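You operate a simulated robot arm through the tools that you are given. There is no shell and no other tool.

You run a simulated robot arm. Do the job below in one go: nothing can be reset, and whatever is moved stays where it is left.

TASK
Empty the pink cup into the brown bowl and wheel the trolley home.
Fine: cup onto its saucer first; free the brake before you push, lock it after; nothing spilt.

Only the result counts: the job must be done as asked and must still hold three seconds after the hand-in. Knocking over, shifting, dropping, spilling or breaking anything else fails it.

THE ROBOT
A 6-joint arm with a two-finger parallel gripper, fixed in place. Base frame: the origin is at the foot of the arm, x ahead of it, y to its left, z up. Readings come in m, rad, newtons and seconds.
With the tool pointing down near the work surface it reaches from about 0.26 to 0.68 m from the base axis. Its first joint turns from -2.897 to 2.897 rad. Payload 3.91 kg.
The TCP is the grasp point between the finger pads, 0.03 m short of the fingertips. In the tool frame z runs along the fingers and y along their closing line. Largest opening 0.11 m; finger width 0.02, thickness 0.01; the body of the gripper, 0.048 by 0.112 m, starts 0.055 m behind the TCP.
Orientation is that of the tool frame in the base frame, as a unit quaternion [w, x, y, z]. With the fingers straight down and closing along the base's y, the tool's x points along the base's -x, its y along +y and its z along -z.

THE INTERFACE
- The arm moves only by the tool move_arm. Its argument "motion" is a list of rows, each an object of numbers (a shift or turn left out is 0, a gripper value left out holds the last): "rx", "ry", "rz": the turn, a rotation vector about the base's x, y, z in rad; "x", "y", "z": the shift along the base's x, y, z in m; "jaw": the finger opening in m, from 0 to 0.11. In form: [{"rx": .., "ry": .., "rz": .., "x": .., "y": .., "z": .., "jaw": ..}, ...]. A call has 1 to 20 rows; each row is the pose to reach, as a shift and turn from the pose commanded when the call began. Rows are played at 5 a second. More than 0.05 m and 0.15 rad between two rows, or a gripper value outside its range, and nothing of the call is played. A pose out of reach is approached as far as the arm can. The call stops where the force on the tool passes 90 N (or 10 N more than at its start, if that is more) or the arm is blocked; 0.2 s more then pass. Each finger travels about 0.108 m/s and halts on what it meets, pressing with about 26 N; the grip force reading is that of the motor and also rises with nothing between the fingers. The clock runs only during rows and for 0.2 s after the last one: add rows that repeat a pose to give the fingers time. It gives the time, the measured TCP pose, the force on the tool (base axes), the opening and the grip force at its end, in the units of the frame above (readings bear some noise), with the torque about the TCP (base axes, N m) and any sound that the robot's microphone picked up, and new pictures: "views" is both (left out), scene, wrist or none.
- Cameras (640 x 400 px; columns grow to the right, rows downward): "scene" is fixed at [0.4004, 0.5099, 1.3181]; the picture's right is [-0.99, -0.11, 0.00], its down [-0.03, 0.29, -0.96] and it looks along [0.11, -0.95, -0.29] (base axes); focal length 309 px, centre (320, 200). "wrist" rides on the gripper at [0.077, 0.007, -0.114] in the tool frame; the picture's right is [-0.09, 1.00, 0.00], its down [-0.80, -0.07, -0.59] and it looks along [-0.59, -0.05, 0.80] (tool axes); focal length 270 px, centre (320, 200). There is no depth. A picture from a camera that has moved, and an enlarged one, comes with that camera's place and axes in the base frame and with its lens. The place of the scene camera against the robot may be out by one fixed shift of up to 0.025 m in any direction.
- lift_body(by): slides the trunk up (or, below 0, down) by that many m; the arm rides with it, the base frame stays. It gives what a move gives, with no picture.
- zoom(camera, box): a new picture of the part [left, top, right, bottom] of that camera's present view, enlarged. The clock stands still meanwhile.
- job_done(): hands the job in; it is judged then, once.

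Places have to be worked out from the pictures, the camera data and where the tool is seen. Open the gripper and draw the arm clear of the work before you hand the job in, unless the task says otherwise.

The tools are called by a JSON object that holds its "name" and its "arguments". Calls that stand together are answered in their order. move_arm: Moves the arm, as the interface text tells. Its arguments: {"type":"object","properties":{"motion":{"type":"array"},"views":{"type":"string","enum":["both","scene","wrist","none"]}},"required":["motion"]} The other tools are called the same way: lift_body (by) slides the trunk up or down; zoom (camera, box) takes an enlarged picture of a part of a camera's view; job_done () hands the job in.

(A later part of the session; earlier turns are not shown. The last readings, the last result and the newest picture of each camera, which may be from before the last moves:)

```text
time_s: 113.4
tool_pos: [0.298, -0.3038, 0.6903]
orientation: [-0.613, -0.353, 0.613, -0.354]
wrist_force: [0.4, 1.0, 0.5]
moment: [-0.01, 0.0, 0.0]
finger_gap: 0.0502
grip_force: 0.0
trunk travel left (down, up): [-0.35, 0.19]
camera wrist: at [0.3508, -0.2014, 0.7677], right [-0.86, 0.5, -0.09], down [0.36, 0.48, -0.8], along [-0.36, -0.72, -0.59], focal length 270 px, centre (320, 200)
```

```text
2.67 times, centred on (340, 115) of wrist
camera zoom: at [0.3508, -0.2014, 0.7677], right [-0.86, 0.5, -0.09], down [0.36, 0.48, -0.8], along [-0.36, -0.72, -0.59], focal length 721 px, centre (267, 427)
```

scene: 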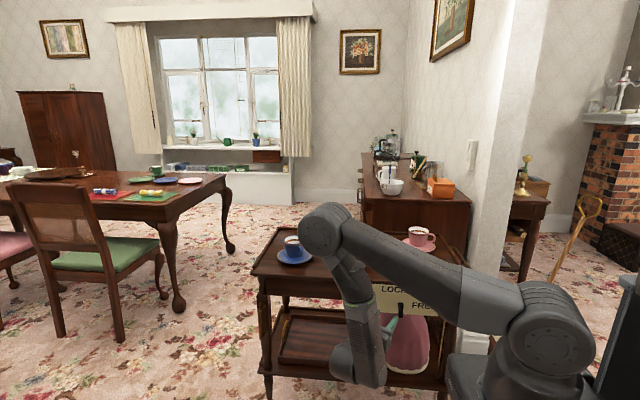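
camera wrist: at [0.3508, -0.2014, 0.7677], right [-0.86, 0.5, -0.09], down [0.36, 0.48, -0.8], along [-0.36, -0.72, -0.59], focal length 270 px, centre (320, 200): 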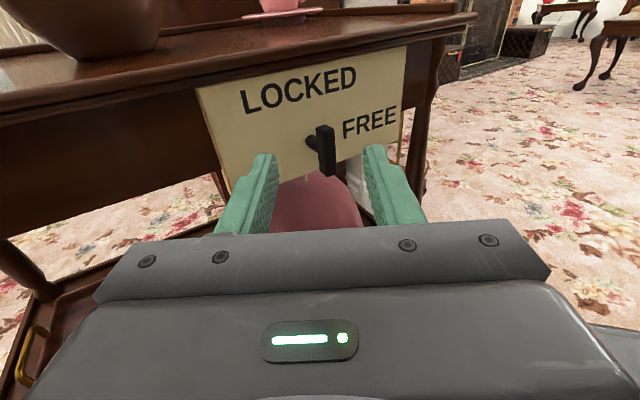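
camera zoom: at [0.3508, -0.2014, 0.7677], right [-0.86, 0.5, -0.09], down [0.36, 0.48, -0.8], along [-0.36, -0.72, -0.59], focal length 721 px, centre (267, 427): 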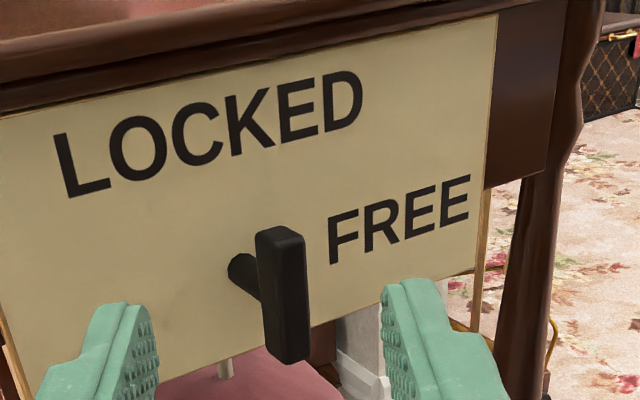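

The view confirms a T-handle: the shaft is at (0.233, -0.444, 0.649) and the bar spans z 0.615 to 0.669, its front face at y about -0.424. I will push its upper end towards -x with the +x finger's inner side, so I set that up just short of contact.

{"name": "move_arm", "arguments": {"motion": [{"x": -0.01, "y": -0.03, "z": -0.01, "jaw": 0.04}, {"x": -0.02, "y": -0.055, "z": -0.02, "jaw": 0.04}, {"x": -0.028, "y": -0.075, "z": -0.024, "jaw": 0.04}, {"x": -0.033, "y": -0.09, "z": -0.024, "jaw": 0.04}, {"x": -0.033, "y": -0.09, "z": -0.024, "jaw": 0.04}], "views": "both"}}

{"name": "zoom", "arguments": {"camera": "wrist", "box": [220, 80, 420, 240]}}

```text
time_s: 114.6
tool_pos: [0.2639, -0.3924, 0.6658]
orientation: [0.613, 0.352, -0.612, 0.354]
wrist_force: [1.5, -0.2, 0.0]
moment: [0.05, 0.0, 0.0]
finger_gap: 0.0401
grip_force: 0.0
trunk travel left (down, up): [-0.35, 0.19]
camera wrist: at [0.3159, -0.2894, 0.7437], right [-0.86, 0.5, -0.09], down [0.36, 0.48, -0.8], along [-0.36, -0.72, -0.59], focal length 270 px, centre (320, 200)
```

scene: 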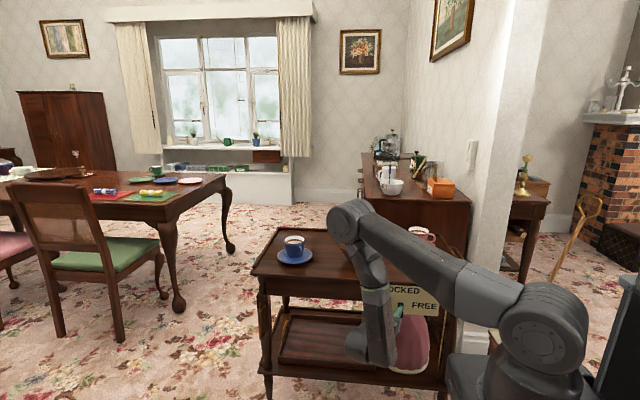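
wrist: 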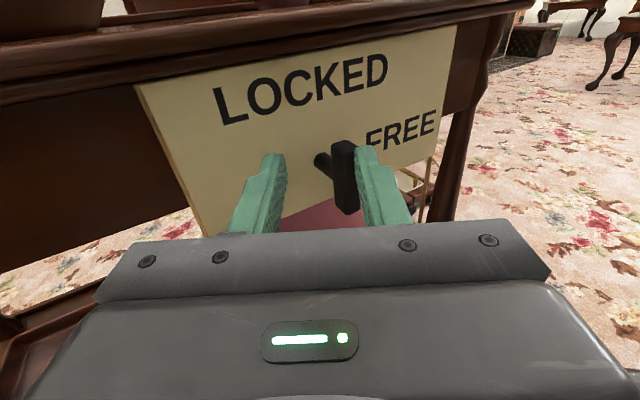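

```text
2.50 times, centred on (320, 160) of wrist
camera zoom: at [0.3159, -0.2894, 0.7437], right [-0.86, 0.5, -0.09], down [0.36, 0.48, -0.8], along [-0.36, -0.72, -0.59], focal length 676 px, centre (320, 300)
```

zoom: 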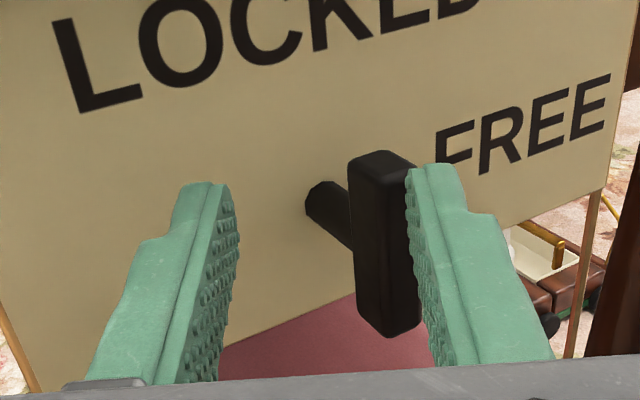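

The handle is between the fingers. I slide -x so the +x finger pushes the upper end, and pause after first contact to check forces.

{"name": "move_arm", "arguments": {"motion": [{"x": -0.008}, {"x": -0.016}, {"x": -0.022}, {"x": -0.026}, {"x": -0.03}, {"x": -0.033}, {"x": -0.033}], "views": "wrist"}}

{"name": "zoom", "arguments": {"camera": "wrist", "box": [220, 80, 420, 240]}}

```text
time_s: 116.2
tool_pos: [0.2327, -0.3901, 0.6654]
orientation: [0.613, 0.352, -0.613, 0.354]
wrist_force: [2.2, -0.2, 1.4]
moment: [0.03, -0.03, 0.07]
finger_gap: 0.0408
grip_force: 0.7
trunk travel left (down, up): [-0.35, 0.19]
camera wrist: at [0.2835, -0.2883, 0.7432], right [-0.86, 0.5, -0.09], down [0.36, 0.48, -0.8], along [-0.36, -0.72, -0.59], focal length 270 px, centre (320, 200)
```

wrist: 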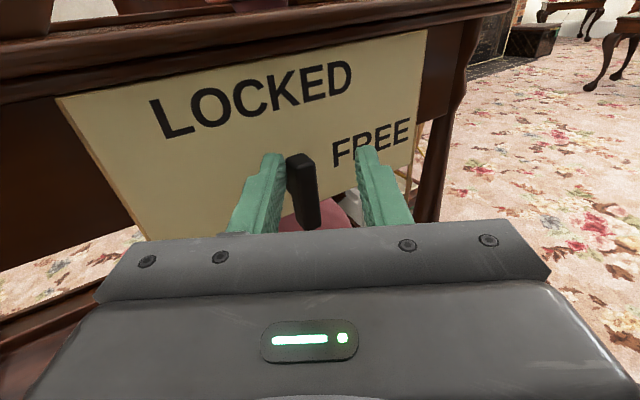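

```text
2.50 times, centred on (320, 160) of wrist
camera zoom: at [0.2835, -0.2883, 0.7432], right [-0.86, 0.5, -0.09], down [0.36, 0.48, -0.8], along [-0.36, -0.72, -0.59], focal length 676 px, centre (320, 300)
```

zoom: 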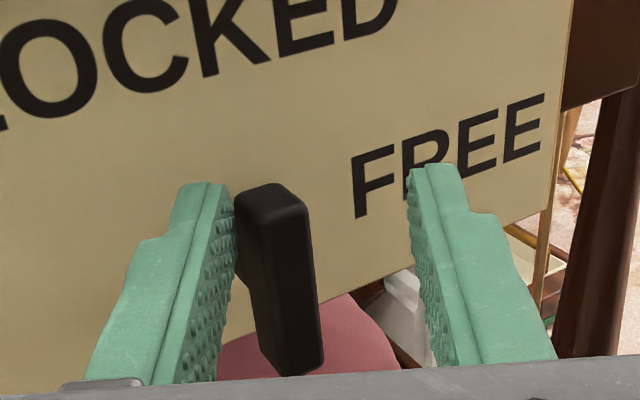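

The finger is just touching the upright bar. I continue pushing -x.

{"name": "move_arm", "arguments": {"motion": [{"x": -0.003}, {"x": -0.006}, {"x": -0.009}, {"x": -0.012}, {"x": -0.012}], "views": "wrist"}}

{"name": "zoom", "arguments": {"camera": "wrist", "box": [220, 80, 420, 240]}}

```text
time_s: 117.4
tool_pos: [0.2204, -0.3913, 0.6664]
orientation: [0.613, 0.353, -0.613, 0.354]
wrist_force: [2.9, -0.7, 1.3]
moment: [-0.01, 0.0, 0.03]
finger_gap: 0.0408
grip_force: 0.8
trunk travel left (down, up): [-0.35, 0.19]
camera wrist: at [0.2718, -0.2885, 0.7443], right [-0.86, 0.5, -0.09], down [0.36, 0.48, -0.8], along [-0.36, -0.72, -0.59], focal length 270 px, centre (320, 200)
```

wrist: 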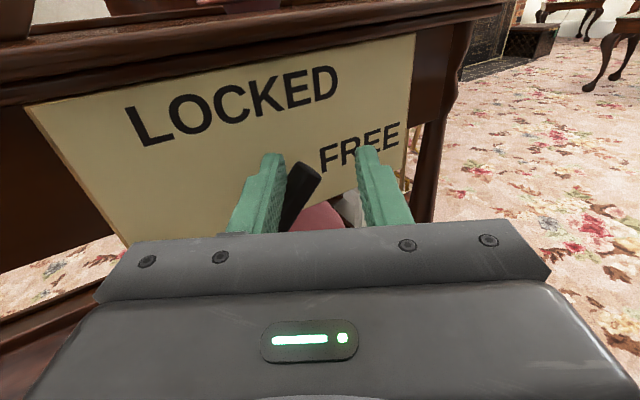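

```text
2.50 times, centred on (320, 160) of wrist
camera zoom: at [0.2718, -0.2885, 0.7443], right [-0.86, 0.5, -0.09], down [0.36, 0.48, -0.8], along [-0.36, -0.72, -0.59], focal length 676 px, centre (320, 300)
```

zoom: 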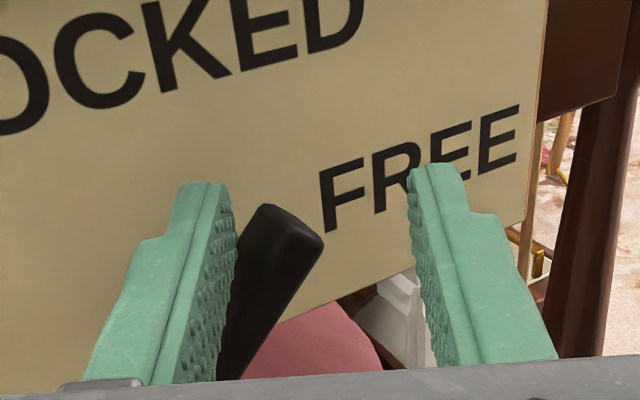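

It turns clockwise with only about 3 N. I keep going.

{"name": "move_arm", "arguments": {"motion": [{"x": -0.004}, {"x": -0.008}, {"x": -0.012}, {"x": -0.016}, {"x": -0.02}, {"x": -0.02}], "views": "wrist"}}

{"name": "zoom", "arguments": {"camera": "wrist", "box": [220, 80, 420, 240]}}

```text
time_s: 118.8
tool_pos: [0.2003, -0.3906, 0.6663]
orientation: [0.612, 0.353, -0.612, 0.354]
wrist_force: [-0.6, -0.1, -0.2]
moment: [0.01, -0.05, 0.0]
finger_gap: 0.0399
grip_force: 0.0
trunk travel left (down, up): [-0.35, 0.19]
camera wrist: at [0.2517, -0.2883, 0.744], right [-0.86, 0.5, -0.09], down [0.36, 0.48, -0.8], along [-0.36, -0.72, -0.59], focal length 270 px, centre (320, 200)
```

wrist: 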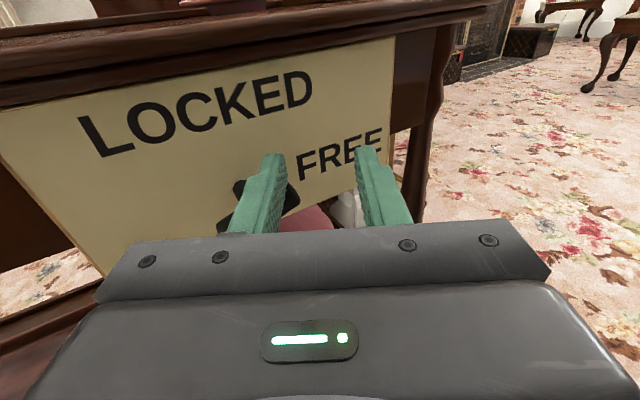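

```text
2.50 times, centred on (320, 160) of wrist
camera zoom: at [0.2517, -0.2883, 0.744], right [-0.86, 0.5, -0.09], down [0.36, 0.48, -0.8], along [-0.36, -0.72, -0.59], focal length 676 px, centre (320, 300)
```

zoom: 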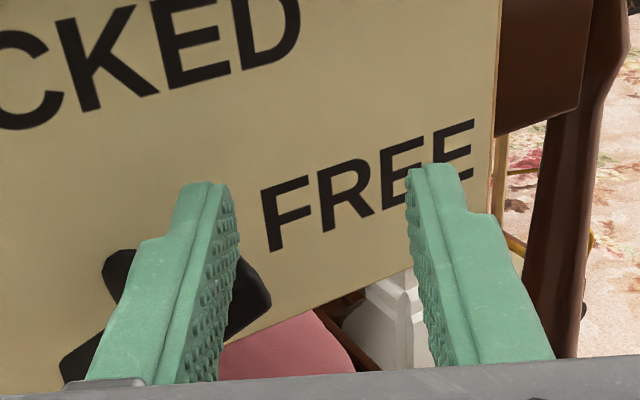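

The bar looks nearly horizontal. I raise the fingers off it and back out to look.

{"name": "move_arm", "arguments": {"motion": [{"z": 0.006}, {"z": 0.014}, {"z": 0.014, "y": 0.015, "x": 0.008}, {"z": 0.014, "y": 0.04, "x": 0.022}, {"z": 0.014, "y": 0.065, "x": 0.037}, {"z": 0.014, "y": 0.09, "x": 0.055}, {"z": 0.014, "y": 0.09, "x": 0.055}], "views": "wrist"}}

{"name": "zoom", "arguments": {"camera": "wrist", "box": [200, 40, 440, 200]}}

```text
time_s: 120.4
tool_pos: [0.2561, -0.2985, 0.6799]
orientation: [0.613, 0.352, -0.613, 0.354]
wrist_force: [-0.9, 1.3, -0.6]
moment: [-0.08, -0.01, 0.01]
finger_gap: 0.0402
grip_force: 0.0
trunk travel left (down, up): [-0.35, 0.19]
camera wrist: at [0.3078, -0.1968, 0.7587], right [-0.86, 0.5, -0.09], down [0.36, 0.48, -0.8], along [-0.36, -0.72, -0.59], focal length 270 px, centre (320, 200)
```

wrist: 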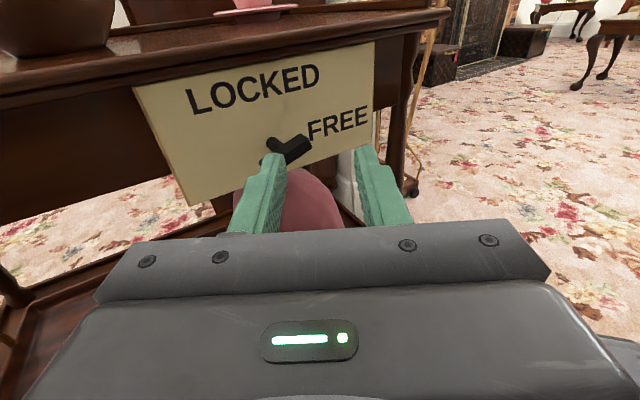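

```text
2.50 times, centred on (320, 120) of wrist
camera zoom: at [0.3078, -0.1968, 0.7587], right [-0.86, 0.5, -0.09], down [0.36, 0.48, -0.8], along [-0.36, -0.72, -0.59], focal length 676 px, centre (320, 400)
```

zoom: 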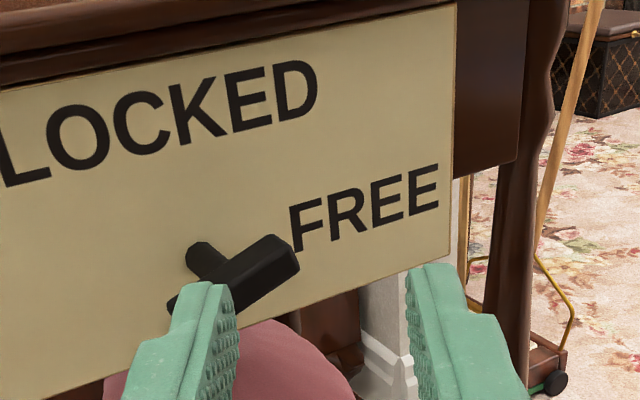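

The handle has turned about 80°, its -x end still slightly high. I push that end down from above until it meets its stop.

{"name": "move_arm", "arguments": {"motion": [{"x": -0.02, "y": -0.04, "z": 0.01}, {"x": -0.04, "y": -0.07, "z": 0.01}, {"x": -0.046, "y": -0.092, "z": 0.01}, {"x": -0.046, "y": -0.092, "z": 0.0}, {"x": -0.046, "y": -0.092, "z": -0.008}, {"x": -0.046, "y": -0.092, "z": -0.014}, {"x": -0.046, "y": -0.092, "z": -0.018}, {"x": -0.046, "y": -0.092, "z": -0.018}], "views": "wrist"}}

{"name": "zoom", "arguments": {"camera": "wrist", "box": [220, 80, 420, 240]}}

```text
time_s: 122.2
tool_pos: [0.2088, -0.3936, 0.6615]
orientation: [0.613, 0.352, -0.613, 0.354]
wrist_force: [-0.9, -0.7, 1.4]
moment: [-0.07, 0.0, -0.01]
finger_gap: 0.0398
grip_force: 0.0
trunk travel left (down, up): [-0.35, 0.19]
camera wrist: at [0.261, -0.2907, 0.7397], right [-0.86, 0.5, -0.09], down [0.36, 0.48, -0.8], along [-0.36, -0.72, -0.59], focal length 270 px, centre (320, 200)
```

wrist: 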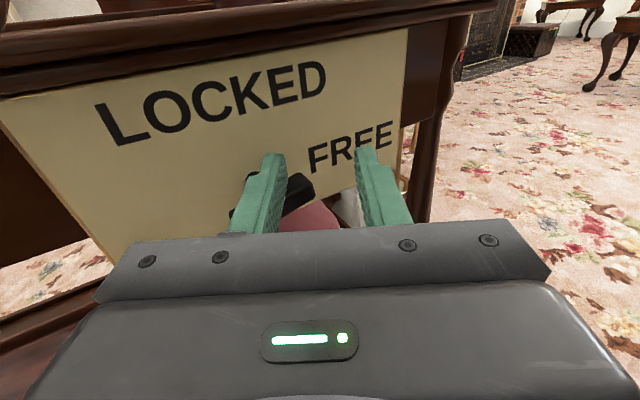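

```text
2.50 times, centred on (320, 160) of wrist
camera zoom: at [0.261, -0.2907, 0.7397], right [-0.86, 0.5, -0.09], down [0.36, 0.48, -0.8], along [-0.36, -0.72, -0.59], focal length 676 px, centre (320, 300)
```

zoom: 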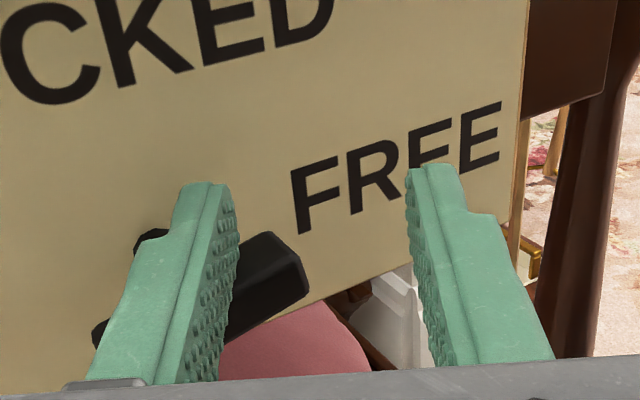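

It is light contact so far; I press down further in small steps.

{"name": "move_arm", "arguments": {"motion": [{"z": -0.002}, {"z": -0.004}, {"z": -0.006}, {"z": -0.006}], "views": "wrist"}}

{"name": "zoom", "arguments": {"camera": "wrist", "box": [220, 80, 420, 240]}}

```text
time_s: 123.2
tool_pos: [0.2101, -0.3932, 0.6584]
orientation: [0.613, 0.351, -0.612, 0.356]
wrist_force: [-1.9, -4.4, 32.8]
moment: [-0.71, -0.41, 0.09]
finger_gap: 0.0406
grip_force: 0.3
trunk travel left (down, up): [-0.35, 0.19]
camera wrist: at [0.2609, -0.2895, 0.7357], right [-0.86, 0.5, -0.09], down [0.36, 0.47, -0.8], along [-0.36, -0.73, -0.59], focal length 270 px, centre (320, 200)
```

wrist: 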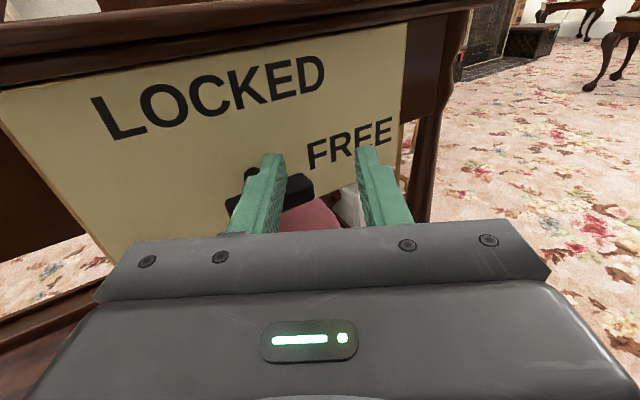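

```text
2.50 times, centred on (320, 160) of wrist
camera zoom: at [0.2609, -0.2895, 0.7357], right [-0.86, 0.5, -0.09], down [0.36, 0.47, -0.8], along [-0.36, -0.73, -0.59], focal length 676 px, centre (320, 300)
```

zoom: 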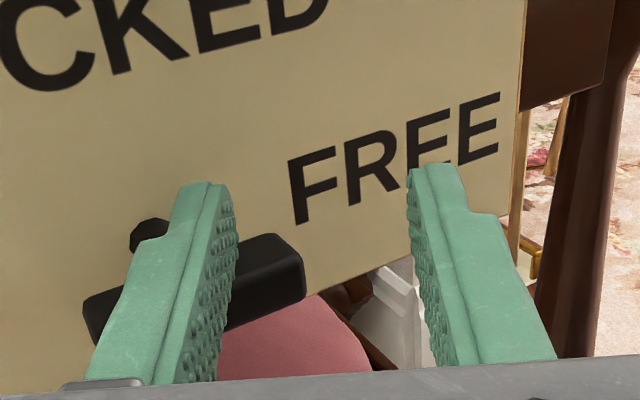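

The bar reached a hard stop, level and pointing at FREE. I lift off and back out to confirm.

{"name": "move_arm", "arguments": {"motion": [{"z": 0.006}, {"z": 0.016}, {"z": 0.022}, {"z": 0.022, "y": 0.025, "x": 0.01}, {"z": 0.022, "y": 0.055, "x": 0.03}, {"z": 0.022, "y": 0.085, "x": 0.05}, {"z": 0.022, "y": 0.1, "x": 0.07}, {"z": 0.022, "y": 0.1, "x": 0.07}], "views": "both"}}

{"name": "zoom", "arguments": {"camera": "wrist", "box": [180, 40, 420, 200]}}

```text
time_s: 125.0
tool_pos: [0.2796, -0.2917, 0.6785]
orientation: [0.612, 0.353, -0.612, 0.355]
wrist_force: [-1.1, -0.4, -0.2]
moment: [-0.02, 0.01, 0.0]
finger_gap: 0.04
grip_force: 0.1
trunk travel left (down, up): [-0.35, 0.19]
camera wrist: at [0.3318, -0.1892, 0.7561], right [-0.86, 0.5, -0.09], down [0.36, 0.48, -0.8], along [-0.36, -0.72, -0.59], focal length 270 px, centre (320, 200)
```

scene: 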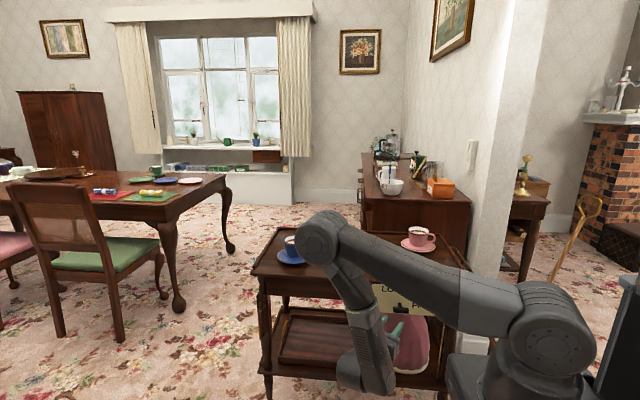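
wrist: 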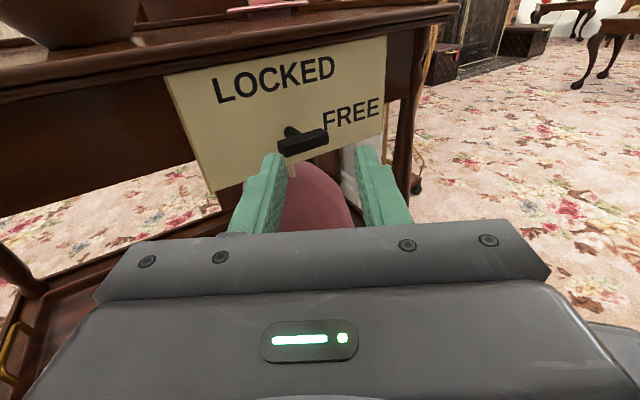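

```text
2.50 times, centred on (300, 120) of wrist
camera zoom: at [0.3318, -0.1892, 0.7561], right [-0.86, 0.5, -0.09], down [0.36, 0.48, -0.8], along [-0.36, -0.72, -0.59], focal length 676 px, centre (370, 400)
```

zoom: 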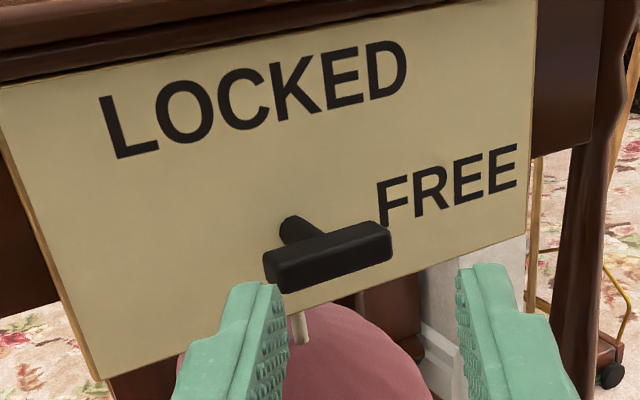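

The brake is at FREE. Next I square the tool to point along -y with the fingers wide open, to give two contact points near the trolley's centre (x about 0.405).

{"name": "move_arm", "arguments": {"motion": [{"x": 0.02, "y": 0.01, "rz": 0.08, "jaw": 0.06}, {"x": 0.04, "y": 0.01, "rz": 0.16, "jaw": 0.08}, {"x": 0.06, "y": 0.01, "rz": 0.24, "jaw": 0.1}, {"x": 0.08, "y": 0.0, "rz": 0.32, "jaw": 0.11}, {"x": 0.1, "y": -0.01, "rz": 0.4, "jaw": 0.11}, {"x": 0.115, "y": -0.02, "rz": 0.47, "jaw": 0.11}, {"x": 0.125, "y": -0.03, "rz": 0.5236, "jaw": 0.11}, {"x": 0.125, "y": -0.03, "rz": 0.5236, "jaw": 0.11}], "views": "both"}}

{"name": "zoom", "arguments": {"camera": "wrist", "box": [140, 60, 500, 240]}}

```text
time_s: 126.8
tool_pos: [0.4061, -0.3228, 0.6774]
orientation: [0.5, 0.5, -0.5, 0.501]
wrist_force: [0.4, 0.5, 0.4]
moment: [0.0, 0.01, -0.01]
finger_gap: 0.1099
grip_force: 0.0
trunk travel left (down, up): [-0.35, 0.19]
camera wrist: at [0.3991, -0.2078, 0.7556], right [-1.0, 0.0, -0.09], down [0.07, 0.59, -0.8], along [0.05, -0.81, -0.59], focal length 270 px, centre (320, 200)
```

scene: 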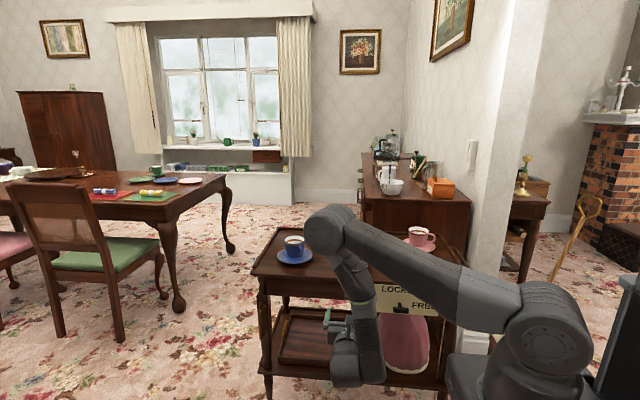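
wrist: 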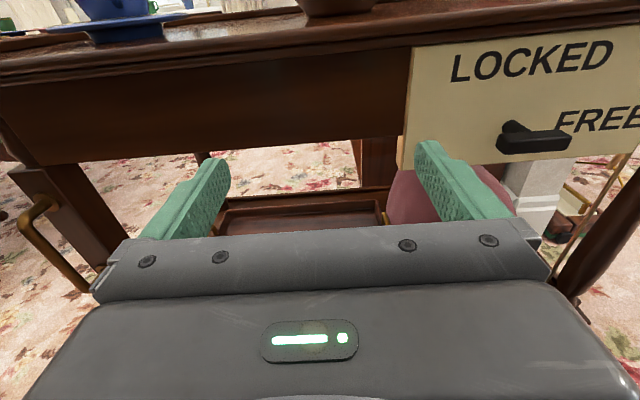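

```text
1.78 times, centred on (320, 150) of wrist
camera zoom: at [0.3991, -0.2078, 0.7556], right [-1.0, 0.0, -0.09], down [0.07, 0.59, -0.8], along [0.05, -0.81, -0.59], focal length 480 px, centre (320, 289)
```

zoom: 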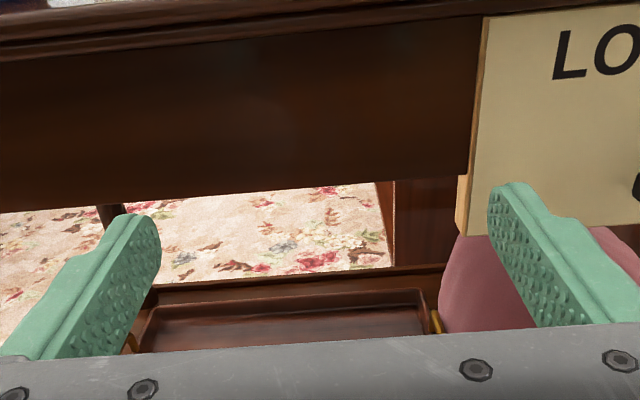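

The apron spans z 0.648 to 0.723. I raise to z 0.69, shift slightly +x to clear the panel, and creep up to touch the apron.

{"name": "move_arm", "arguments": {"motion": [{"x": 0.005, "z": 0.006, "y": -0.02}, {"x": 0.01, "z": 0.012, "y": -0.045}, {"x": 0.01, "z": 0.012, "y": -0.065}, {"x": 0.01, "z": 0.012, "y": -0.08}, {"x": 0.01, "z": 0.012, "y": -0.088}, {"x": 0.01, "z": 0.012, "y": -0.094}, {"x": 0.01, "z": 0.012, "y": -0.098}, {"x": 0.01, "z": 0.012, "y": -0.101}, {"x": 0.01, "z": 0.012, "y": -0.104}, {"x": 0.01, "z": 0.012, "y": -0.106}], "views": "both"}}

```text
time_s: 129.0
tool_pos: [0.4147, -0.4294, 0.6913]
orientation: [0.499, 0.5, -0.5, 0.501]
wrist_force: [0.1, -1.1, 0.0]
moment: [-0.03, 0.01, 0.03]
finger_gap: 0.1103
grip_force: 0.0
trunk travel left (down, up): [-0.35, 0.19]
camera wrist: at [0.408, -0.3146, 0.768], right [-1.0, 0.0, -0.09], down [0.07, 0.59, -0.8], along [0.05, -0.8, -0.59], focal length 270 px, centre (320, 200)
```

scene: 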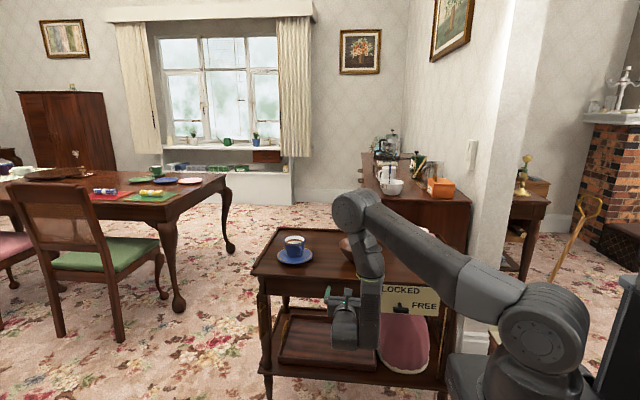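
wrist: 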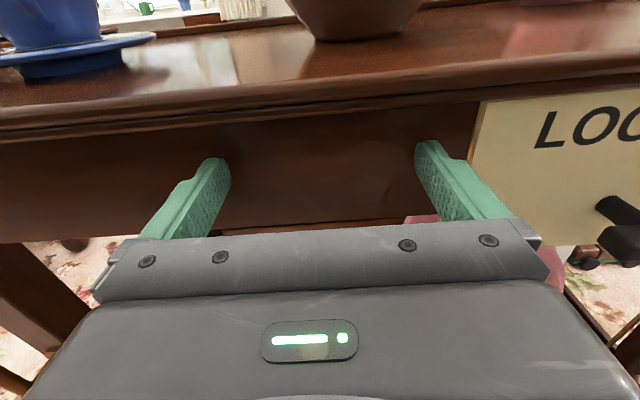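

The fingertips are almost at the apron. I continue at about 1.5 cm/s and watch the force.

{"name": "move_arm", "arguments": {"motion": [{"y": -0.003}, {"y": -0.006}, {"y": -0.008}, {"y": -0.01}, {"y": -0.012}, {"y": -0.014}, {"y": -0.016}, {"y": -0.018}, {"y": -0.02}], "views": "both"}}

```text
time_s: 129.9
tool_pos: [0.4139, -0.4302, 0.6901]
orientation: [0.5, 0.505, -0.496, 0.499]
wrist_force: [3.5, 86.8, 12.7]
moment: [-0.49, 0.16, -4.94]
finger_gap: 0.1081
grip_force: 0.0
trunk travel left (down, up): [-0.35, 0.19]
stopped in row 4: the force on the tool passed its limit at 96 N (the readings are from after the stop); the commanded pose is now the measured one
camera wrist: at [0.4069, -0.3151, 0.7678], right [-1.0, -0.01, -0.08], down [0.06, 0.6, -0.8], along [0.05, -0.8, -0.59], focal length 270 px, centre (320, 200)
```

scene: 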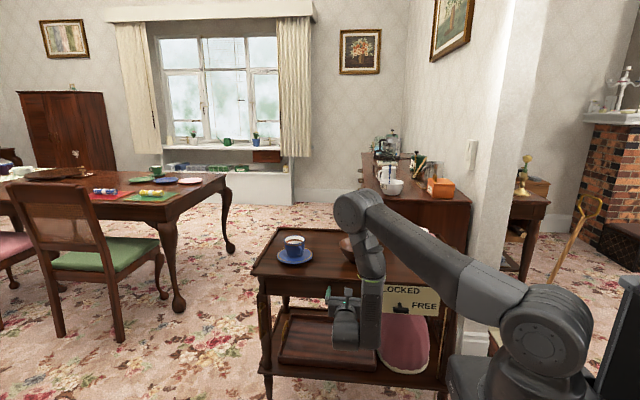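
wrist: 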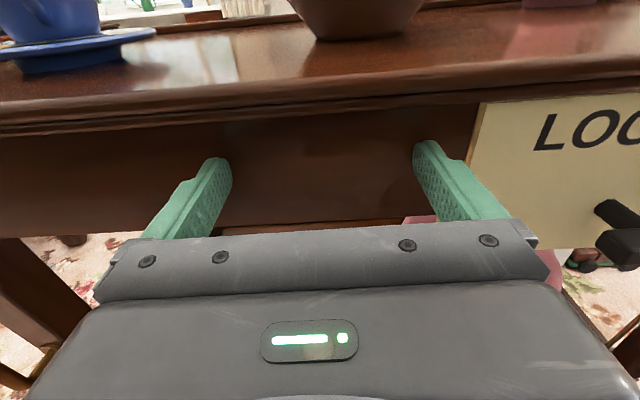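

At over 90 N the trolley did not budge in -y, so that is not its free direction (or it is already at that end). I back off at once and will try the vertical grab handle, which suits pulling sideways along x.

{"name": "move_arm", "arguments": {"motion": [{"y": 0.005}, {"y": 0.02}, {"y": 0.05}, {"y": 0.08}, {"y": 0.08}], "views": "both"}}

{"name": "zoom", "arguments": {"camera": "scene", "box": [240, 215, 480, 365]}}

```text
time_s: 131.1
tool_pos: [0.413, -0.357, 0.6871]
orientation: [0.5, 0.502, -0.501, 0.497]
wrist_force: [0.4, 0.6, -0.1]
moment: [-0.01, 0.05, 0.0]
finger_gap: 0.1102
grip_force: 0.1
trunk travel left (down, up): [-0.35, 0.19]
camera wrist: at [0.4062, -0.2432, 0.766], right [-1.0, 0.0, -0.08], down [0.07, 0.6, -0.8], along [0.05, -0.8, -0.6], focal length 270 px, centre (320, 200)
```

scene: 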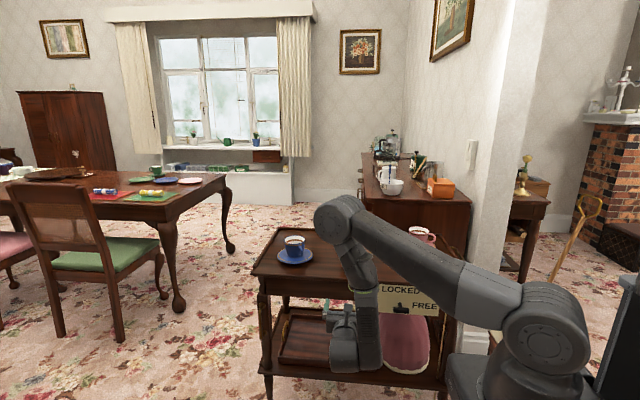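
wrist: 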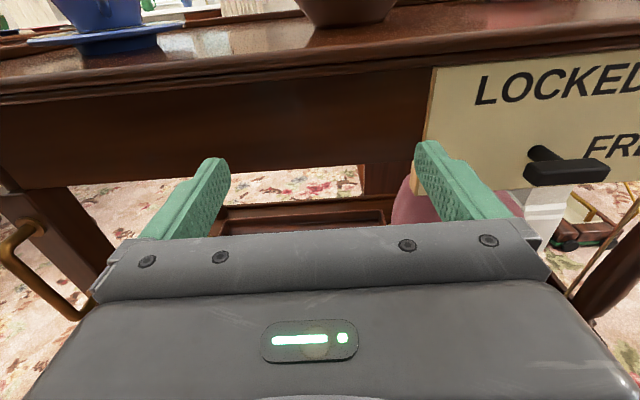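

```text
2.67 times, centred on (360, 290) of scene
camera zoom: at [0.4004, 0.5099, 1.3181], right [-0.99, -0.11, 0.0], down [-0.03, 0.29, -0.96], along [0.11, -0.95, -0.29], focal length 824 px, centre (213, -40)
```

zoom: 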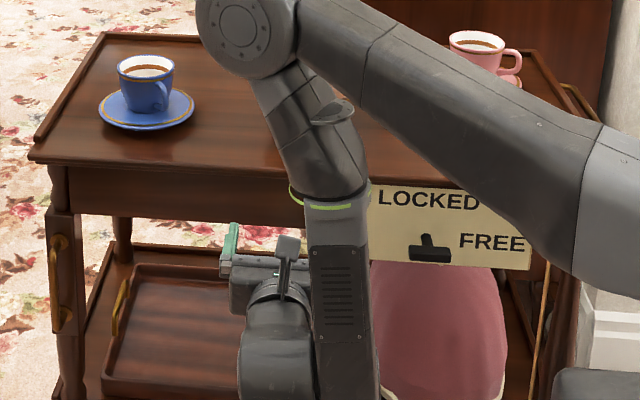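

The trolley and everything on it are unchanged, and the handle still shows FREE. I move along to the vertical grab handle near x = 0.72 and look at it.

{"name": "move_arm", "arguments": {"motion": [{"x": 0.03, "y": 0.02, "z": -0.01}, {"x": 0.07, "y": 0.04, "z": -0.02}, {"x": 0.11, "y": 0.05, "z": -0.035}, {"x": 0.15, "y": 0.05, "z": -0.05}, {"x": 0.19, "y": 0.05, "z": -0.065}, {"x": 0.23, "y": 0.05, "z": -0.08}, {"x": 0.265, "y": 0.05, "z": -0.1}, {"x": 0.29, "y": 0.05, "z": -0.12}, {"x": 0.3, "y": 0.05, "z": -0.14}, {"x": 0.3, "y": 0.05, "z": -0.14}], "views": "both"}}

{"name": "zoom", "arguments": {"camera": "wrist", "box": [200, 20, 440, 230]}}

```text
time_s: 133.3
tool_pos: [0.7132, -0.3052, 0.5477]
orientation: [0.5, 0.503, -0.5, 0.497]
wrist_force: [-0.3, -0.4, -0.6]
moment: [-0.02, 0.0, 0.0]
finger_gap: 0.1099
grip_force: 0.1
trunk travel left (down, up): [-0.35, 0.19]
camera wrist: at [0.7068, -0.1913, 0.6259], right [-1.0, 0.0, -0.08], down [0.07, 0.6, -0.8], along [0.05, -0.8, -0.6], focal length 270 px, centre (320, 200)
```

scene: 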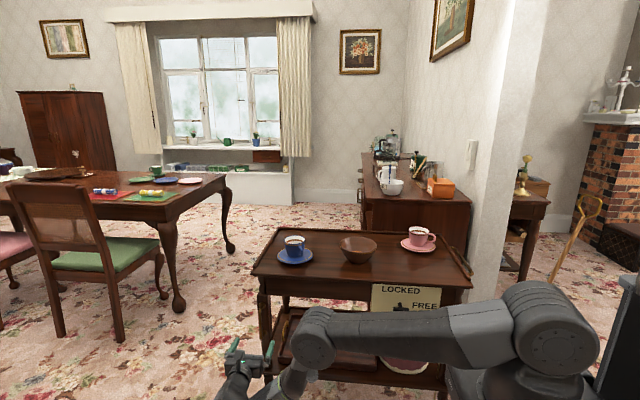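
wrist: 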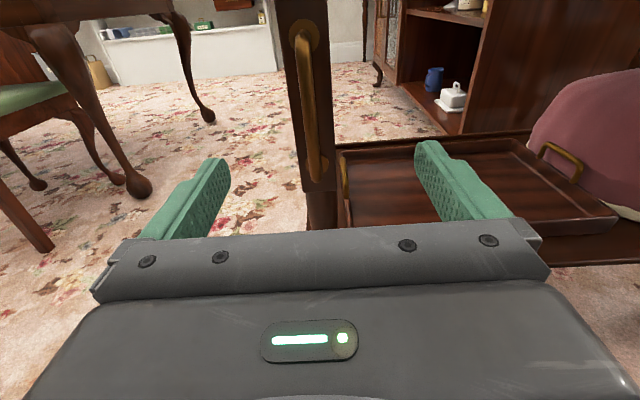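

```text
1.90 times, centred on (320, 125) of wrist
camera zoom: at [0.7068, -0.1913, 0.6259], right [-1.0, 0.0, -0.08], down [0.07, 0.6, -0.8], along [0.05, -0.8, -0.6], focal length 515 px, centre (320, 343)
```

zoom: 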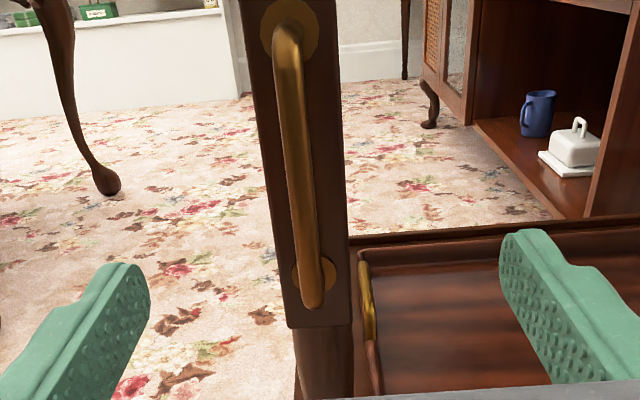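

The handle bar is at x 0.7215, y -0.422, z 0.49 to 0.60. I move in around it and close gently.

{"name": "move_arm", "arguments": {"motion": [{"x": 0.004, "y": -0.03}, {"x": 0.008, "y": -0.06}, {"x": 0.0085, "y": -0.085}, {"x": 0.0085, "y": -0.1}, {"x": 0.0085, "y": -0.107}, {"x": 0.0085, "y": -0.107, "jaw": 0.08}, {"x": 0.0085, "y": -0.107, "jaw": 0.05}, {"x": 0.0085, "y": -0.107, "jaw": 0.03}, {"x": 0.0085, "y": -0.107, "jaw": 0.02}, {"x": 0.0085, "y": -0.107, "jaw": 0.02}], "views": "both"}}

{"name": "zoom", "arguments": {"camera": "wrist", "box": [200, 20, 440, 230]}}

```text
time_s: 135.5
tool_pos: [0.7154, -0.4119, 0.5526]
orientation: [0.498, 0.504, -0.5, 0.498]
wrist_force: [5.3, -1.2, -0.1]
moment: [0.04, -0.1, 0.06]
finger_gap: 0.0225
grip_force: 2.6
out of reach, approached as far as the arm can: row 3, 4, 5, 6, 7, 8, 9, 10
trunk travel left (down, up): [-0.35, 0.19]
camera wrist: at [0.709, -0.2973, 0.6319], right [-1.0, 0.0, -0.08], down [0.07, 0.6, -0.8], along [0.05, -0.8, -0.6], focal length 270 px, centre (320, 200)
```

scene: 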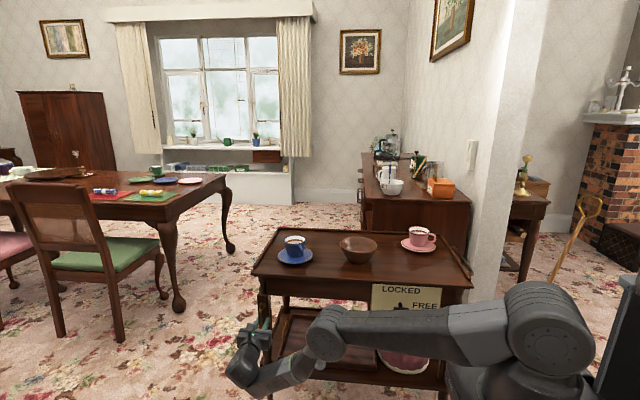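
wrist: 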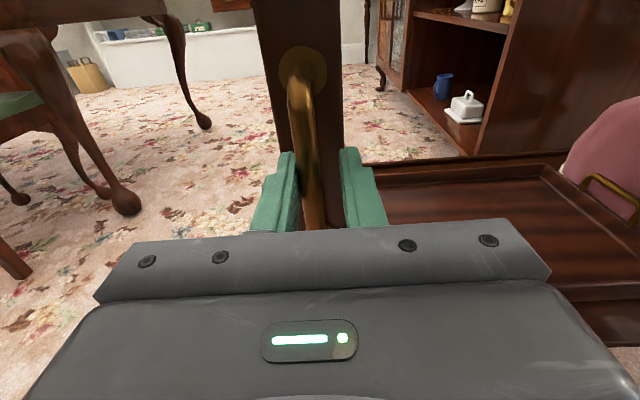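

```text
1.90 times, centred on (320, 125) of wrist
camera zoom: at [0.709, -0.2973, 0.6319], right [-1.0, 0.0, -0.08], down [0.07, 0.6, -0.8], along [0.05, -0.8, -0.6], focal length 515 px, centre (320, 343)
```

zoom: 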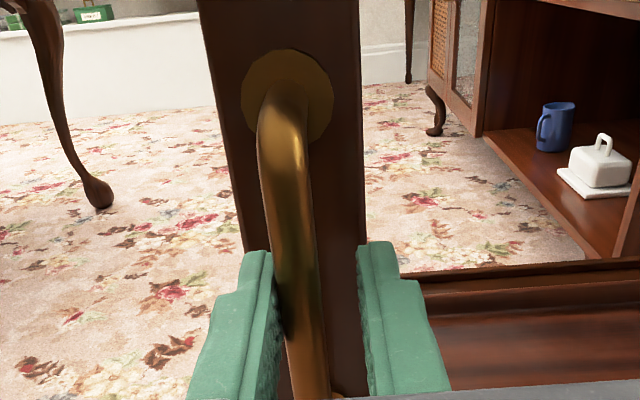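

The handle is just within reach, which fits a home that brings it closer, towards -x. I close fully on the bar.

{"name": "move_arm", "arguments": {"motion": [{"jaw": 0.015}, {"jaw": 0.01}, {"jaw": 0.005}, {"jaw": 0.0}, {"jaw": 0.0}], "views": "wrist"}}

```text
time_s: 136.7
tool_pos: [0.7154, -0.4112, 0.5523]
orientation: [0.5, 0.502, -0.501, 0.497]
wrist_force: [1.9, 0.5, 1.0]
moment: [-0.4, -0.32, 0.02]
finger_gap: 0.0117
grip_force: 45.4
trunk travel left (down, up): [-0.35, 0.19]
camera wrist: at [0.7086, -0.2973, 0.6318], right [-1.0, 0.0, -0.08], down [0.07, 0.6, -0.8], along [0.05, -0.8, -0.6], focal length 270 px, centre (320, 200)
```

wrist: 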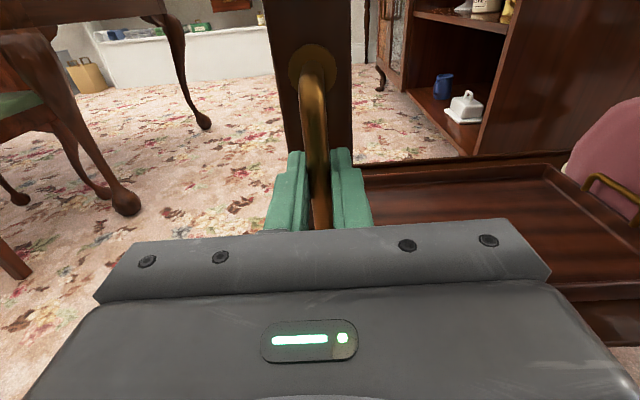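

Closing the fingers already shifted the trolley about 6 mm towards -x, so it rolls along x with little force. I pull -x slowly with a gentle ramp.

{"name": "move_arm", "arguments": {"motion": [{"x": -0.001}, {"x": -0.003}, {"x": -0.006}, {"x": -0.01}, {"x": -0.015}, {"x": -0.02}, {"x": -0.025}, {"x": -0.03}, {"x": -0.035}, {"x": -0.04}, {"x": -0.045}, {"x": -0.05}, {"x": -0.054}, {"x": -0.057}, {"x": -0.059}, {"x": -0.06}, {"x": -0.06}], "views": "both"}}

```text
time_s: 140.3
tool_pos: [0.6539, -0.4104, 0.553]
orientation: [0.499, 0.503, -0.5, 0.498]
wrist_force: [4.7, -3.6, -0.6]
moment: [0.17, -0.28, 0.07]
finger_gap: 0.0116
grip_force: 44.8
trunk travel left (down, up): [-0.35, 0.19]
camera wrist: at [0.6478, -0.2972, 0.6318], right [-1.0, 0.0, -0.08], down [0.07, 0.6, -0.8], along [0.05, -0.8, -0.6], focal length 270 px, centre (320, 200)
```

scene: 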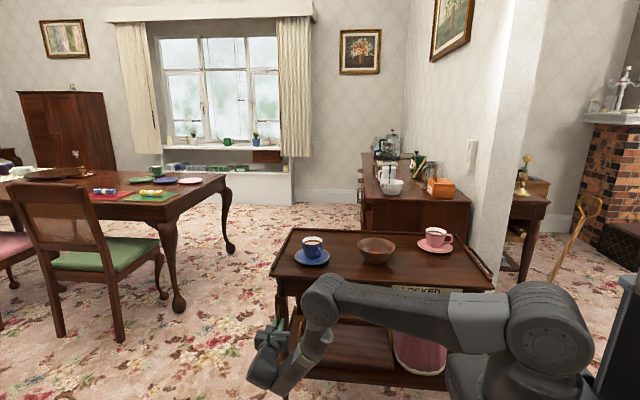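
wrist: 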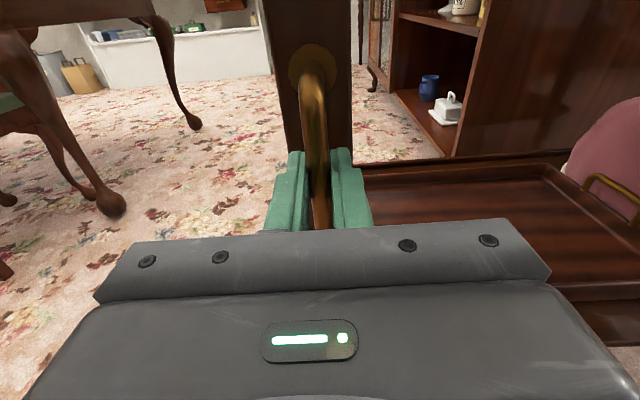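

The trolley rolls -x easily at about 5 N and everything on it stays put. Before going farther I release the handle and look at what lies on the -x side.

{"name": "move_arm", "arguments": {"motion": [{"jaw": 0.02}, {"jaw": 0.05}, {"jaw": 0.07}, {"jaw": 0.07, "y": 0.03}, {"jaw": 0.07, "y": 0.07}, {"jaw": 0.07, "y": 0.11, "z": 0.03}, {"jaw": 0.07, "y": 0.13, "z": 0.08, "x": -0.03}, {"jaw": 0.07, "y": 0.13, "z": 0.13, "x": -0.06}, {"jaw": 0.07, "y": 0.13, "z": 0.18, "x": -0.1}, {"jaw": 0.07, "y": 0.13, "z": 0.23, "x": -0.14}, {"jaw": 0.07, "y": 0.13, "z": 0.28, "x": -0.18}, {"jaw": 0.07, "y": 0.13, "z": 0.33, "x": -0.22}, {"jaw": 0.07, "y": 0.12, "z": 0.38, "x": -0.25}, {"jaw": 0.07, "y": 0.1, "z": 0.42, "x": -0.28}, {"jaw": 0.07, "y": 0.08, "z": 0.46, "x": -0.3}, {"jaw": 0.07, "y": 0.06, "z": 0.5, "x": -0.31}, {"jaw": 0.07, "y": 0.06, "z": 0.5, "x": -0.31}], "views": "scene"}}

{"name": "move_arm", "arguments": {"motion": [{"rx": 0.034, "ry": -0.034, "rz": -0.128}, {"rx": 0.068, "ry": -0.068, "rz": -0.255, "y": -0.01}, {"rx": 0.102, "ry": -0.102, "rz": -0.383, "y": -0.03}, {"rx": 0.137, "ry": -0.137, "rz": -0.511, "y": -0.05}, {"rx": 0.171, "ry": -0.171, "rz": -0.638, "y": -0.07}, {"rx": 0.205, "ry": -0.205, "rz": -0.766, "y": -0.09, "x": -0.02}, {"rx": 0.239, "ry": -0.239, "rz": -0.894, "y": -0.11, "x": -0.04}, {"rx": 0.273, "ry": -0.273, "rz": -1.021, "y": -0.13, "x": -0.06}, {"rx": 0.307, "ry": -0.307, "rz": -1.149, "y": -0.15, "x": -0.08}, {"rx": 0.342, "ry": -0.342, "rz": -1.277, "y": -0.17, "x": -0.1}, {"rx": 0.376, "ry": -0.376, "rz": -1.404, "y": -0.19, "x": -0.12}, {"rx": 0.41, "ry": -0.41, "rz": -1.532, "y": -0.21, "x": -0.14}, {"rx": 0.41, "ry": -0.41, "rz": -1.532, "y": -0.21, "x": -0.16}, {"rx": 0.41, "ry": -0.41, "rz": -1.532, "y": -0.21, "x": -0.16}], "views": "both"}}

```text
refused: row 7 steps farther than a row can; nothing moved
```

```text
time_s: 141.1
tool_pos: [0.6564, -0.4242, 0.5549]
orientation: [-0.534, -0.42, 0.62, -0.393]
wrist_force: [1.0, 70.8, -5.5]
moment: [0.63, 0.78, 1.08]
finger_gap: 0.0122
grip_force: 44.9
out of reach, approached as far as the arm can: row 3, 4
trunk travel left (down, up): [-0.35, 0.19]
stopped in row 4: the force on the tool passed its limit at 113 N (the readings are from after the stop); the commanded pose is now the measured one
camera wrist: at [0.6821, -0.322, 0.6455], right [-0.93, 0.35, -0.13], down [0.33, 0.61, -0.72], along [-0.17, -0.71, -0.68], focal length 270 px, centre (320, 200)
```

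scene: 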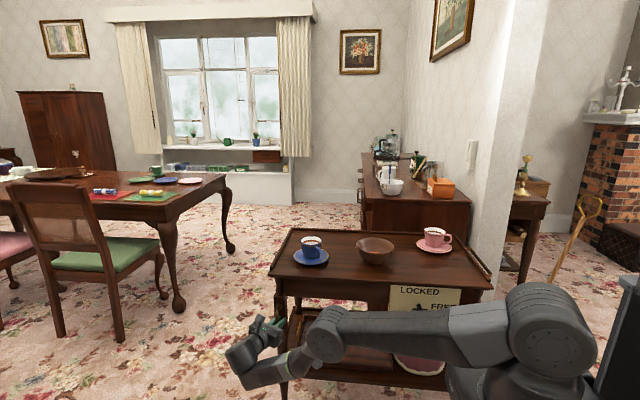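
wrist: 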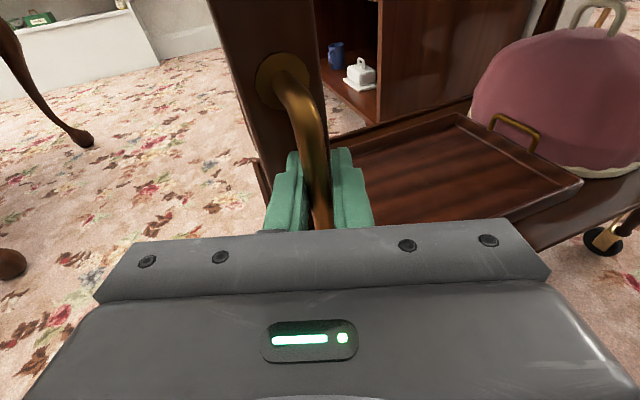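

That second call ran although the first was refused, which was my mistake: it pressed the handle in -y before stopping. Cups and bowl look undisturbed. I relieve the load by opening and backing straight off.

{"name": "move_arm", "arguments": {"motion": [{"y": 0.004, "jaw": 0.015}, {"y": 0.01, "jaw": 0.04}, {"y": 0.018, "jaw": 0.06}, {"y": 0.04, "jaw": 0.08}, {"y": 0.07, "jaw": 0.08}, {"y": 0.1, "jaw": 0.08}, {"y": 0.12, "jaw": 0.08}, {"y": 0.12, "jaw": 0.08}], "views": "both"}}

{"name": "zoom", "arguments": {"camera": "scene", "box": [260, 215, 500, 365]}}

```text
time_s: 142.9
tool_pos: [0.6536, -0.3129, 0.556]
orientation: [-0.534, -0.415, 0.624, -0.392]
wrist_force: [1.3, 0.0, -0.3]
moment: [0.02, 0.01, -0.04]
finger_gap: 0.08
grip_force: 0.1
trunk travel left (down, up): [-0.35, 0.19]
camera wrist: at [0.6796, -0.2108, 0.6468], right [-0.93, 0.36, -0.13], down [0.34, 0.61, -0.72], along [-0.17, -0.71, -0.68], focal length 270 px, centre (320, 200)
```

scene: 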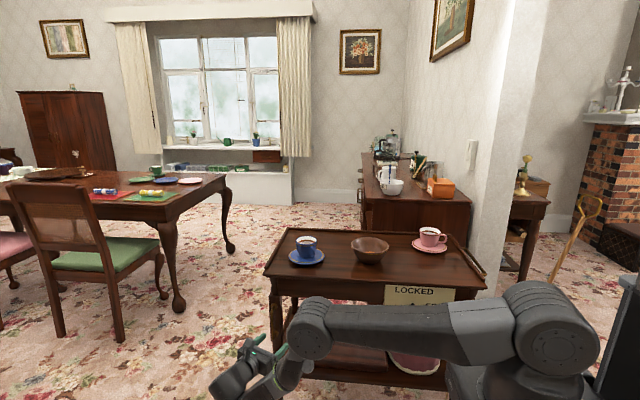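
wrist: 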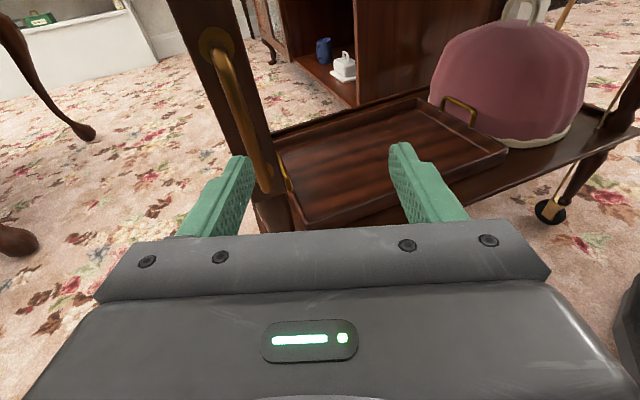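

```text
2.67 times, centred on (380, 290) of scene
camera zoom: at [0.4004, 0.5099, 1.3181], right [-0.99, -0.11, 0.0], down [-0.03, 0.29, -0.96], along [0.11, -0.95, -0.29], focal length 824 px, centre (160, -40)
```

zoom: 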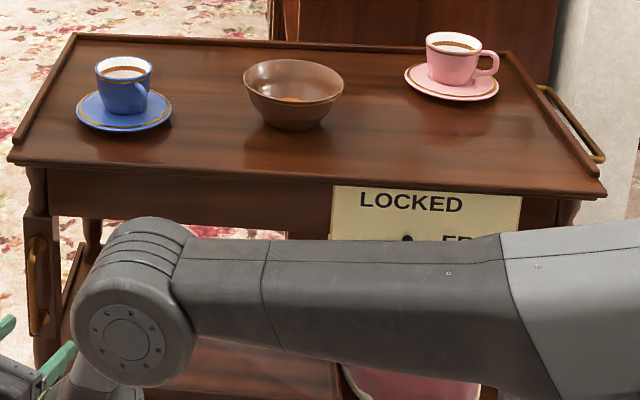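

All items are intact, and the trolley has rolled back slightly towards +x. I raise the arm clear and then check that it is not still rolling.

{"name": "move_arm", "arguments": {"motion": [{"y": 0.02, "z": 0.03}, {"y": 0.03, "z": 0.06, "x": -0.01}, {"y": 0.03, "z": 0.1, "x": -0.03}, {"y": 0.03, "z": 0.14, "x": -0.05}, {"y": 0.03, "z": 0.18, "x": -0.07}, {"y": 0.03, "z": 0.22, "x": -0.09}, {"y": 0.03, "z": 0.26, "x": -0.11}, {"y": 0.03, "z": 0.3, "x": -0.13}, {"y": 0.03, "z": 0.34, "x": -0.15}, {"y": 0.03, "z": 0.38, "x": -0.17}, {"y": 0.03, "z": 0.42, "x": -0.19}, {"y": 0.03, "z": 0.46, "x": -0.21}, {"y": 0.03, "z": 0.5, "x": -0.23}, {"y": 0.03, "z": 0.5, "x": -0.23}], "views": "scene"}}

{"name": "zoom", "arguments": {"camera": "scene", "box": [260, 215, 500, 365]}}

```text
time_s: 145.9
tool_pos: [0.4246, -0.2808, 1.0561]
orientation: [-0.534, -0.415, 0.624, -0.392]
wrist_force: [-0.1, -0.6, 0.6]
moment: [-0.01, -0.02, -0.01]
finger_gap: 0.08
grip_force: 0.0
trunk travel left (down, up): [-0.35, 0.19]
```

scene: 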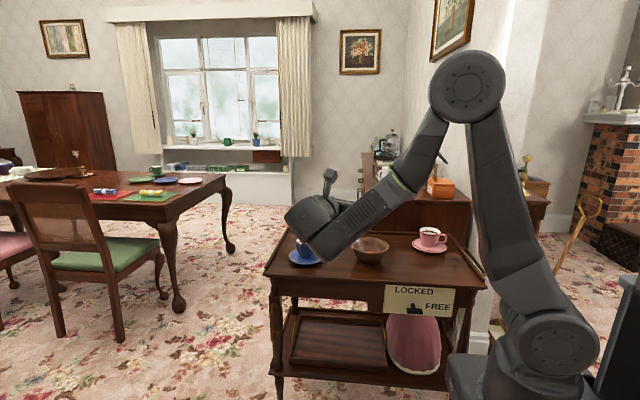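

```text
2.67 times, centred on (380, 290) of scene
camera zoom: at [0.4004, 0.5099, 1.3181], right [-0.99, -0.11, 0.0], down [-0.03, 0.29, -0.96], along [0.11, -0.95, -0.29], focal length 824 px, centre (160, -40)
```

zoom: 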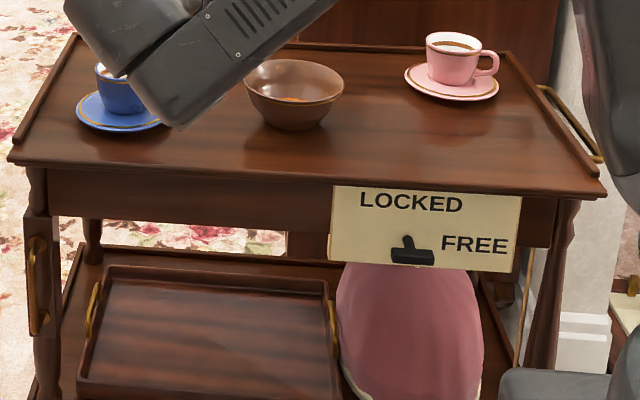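

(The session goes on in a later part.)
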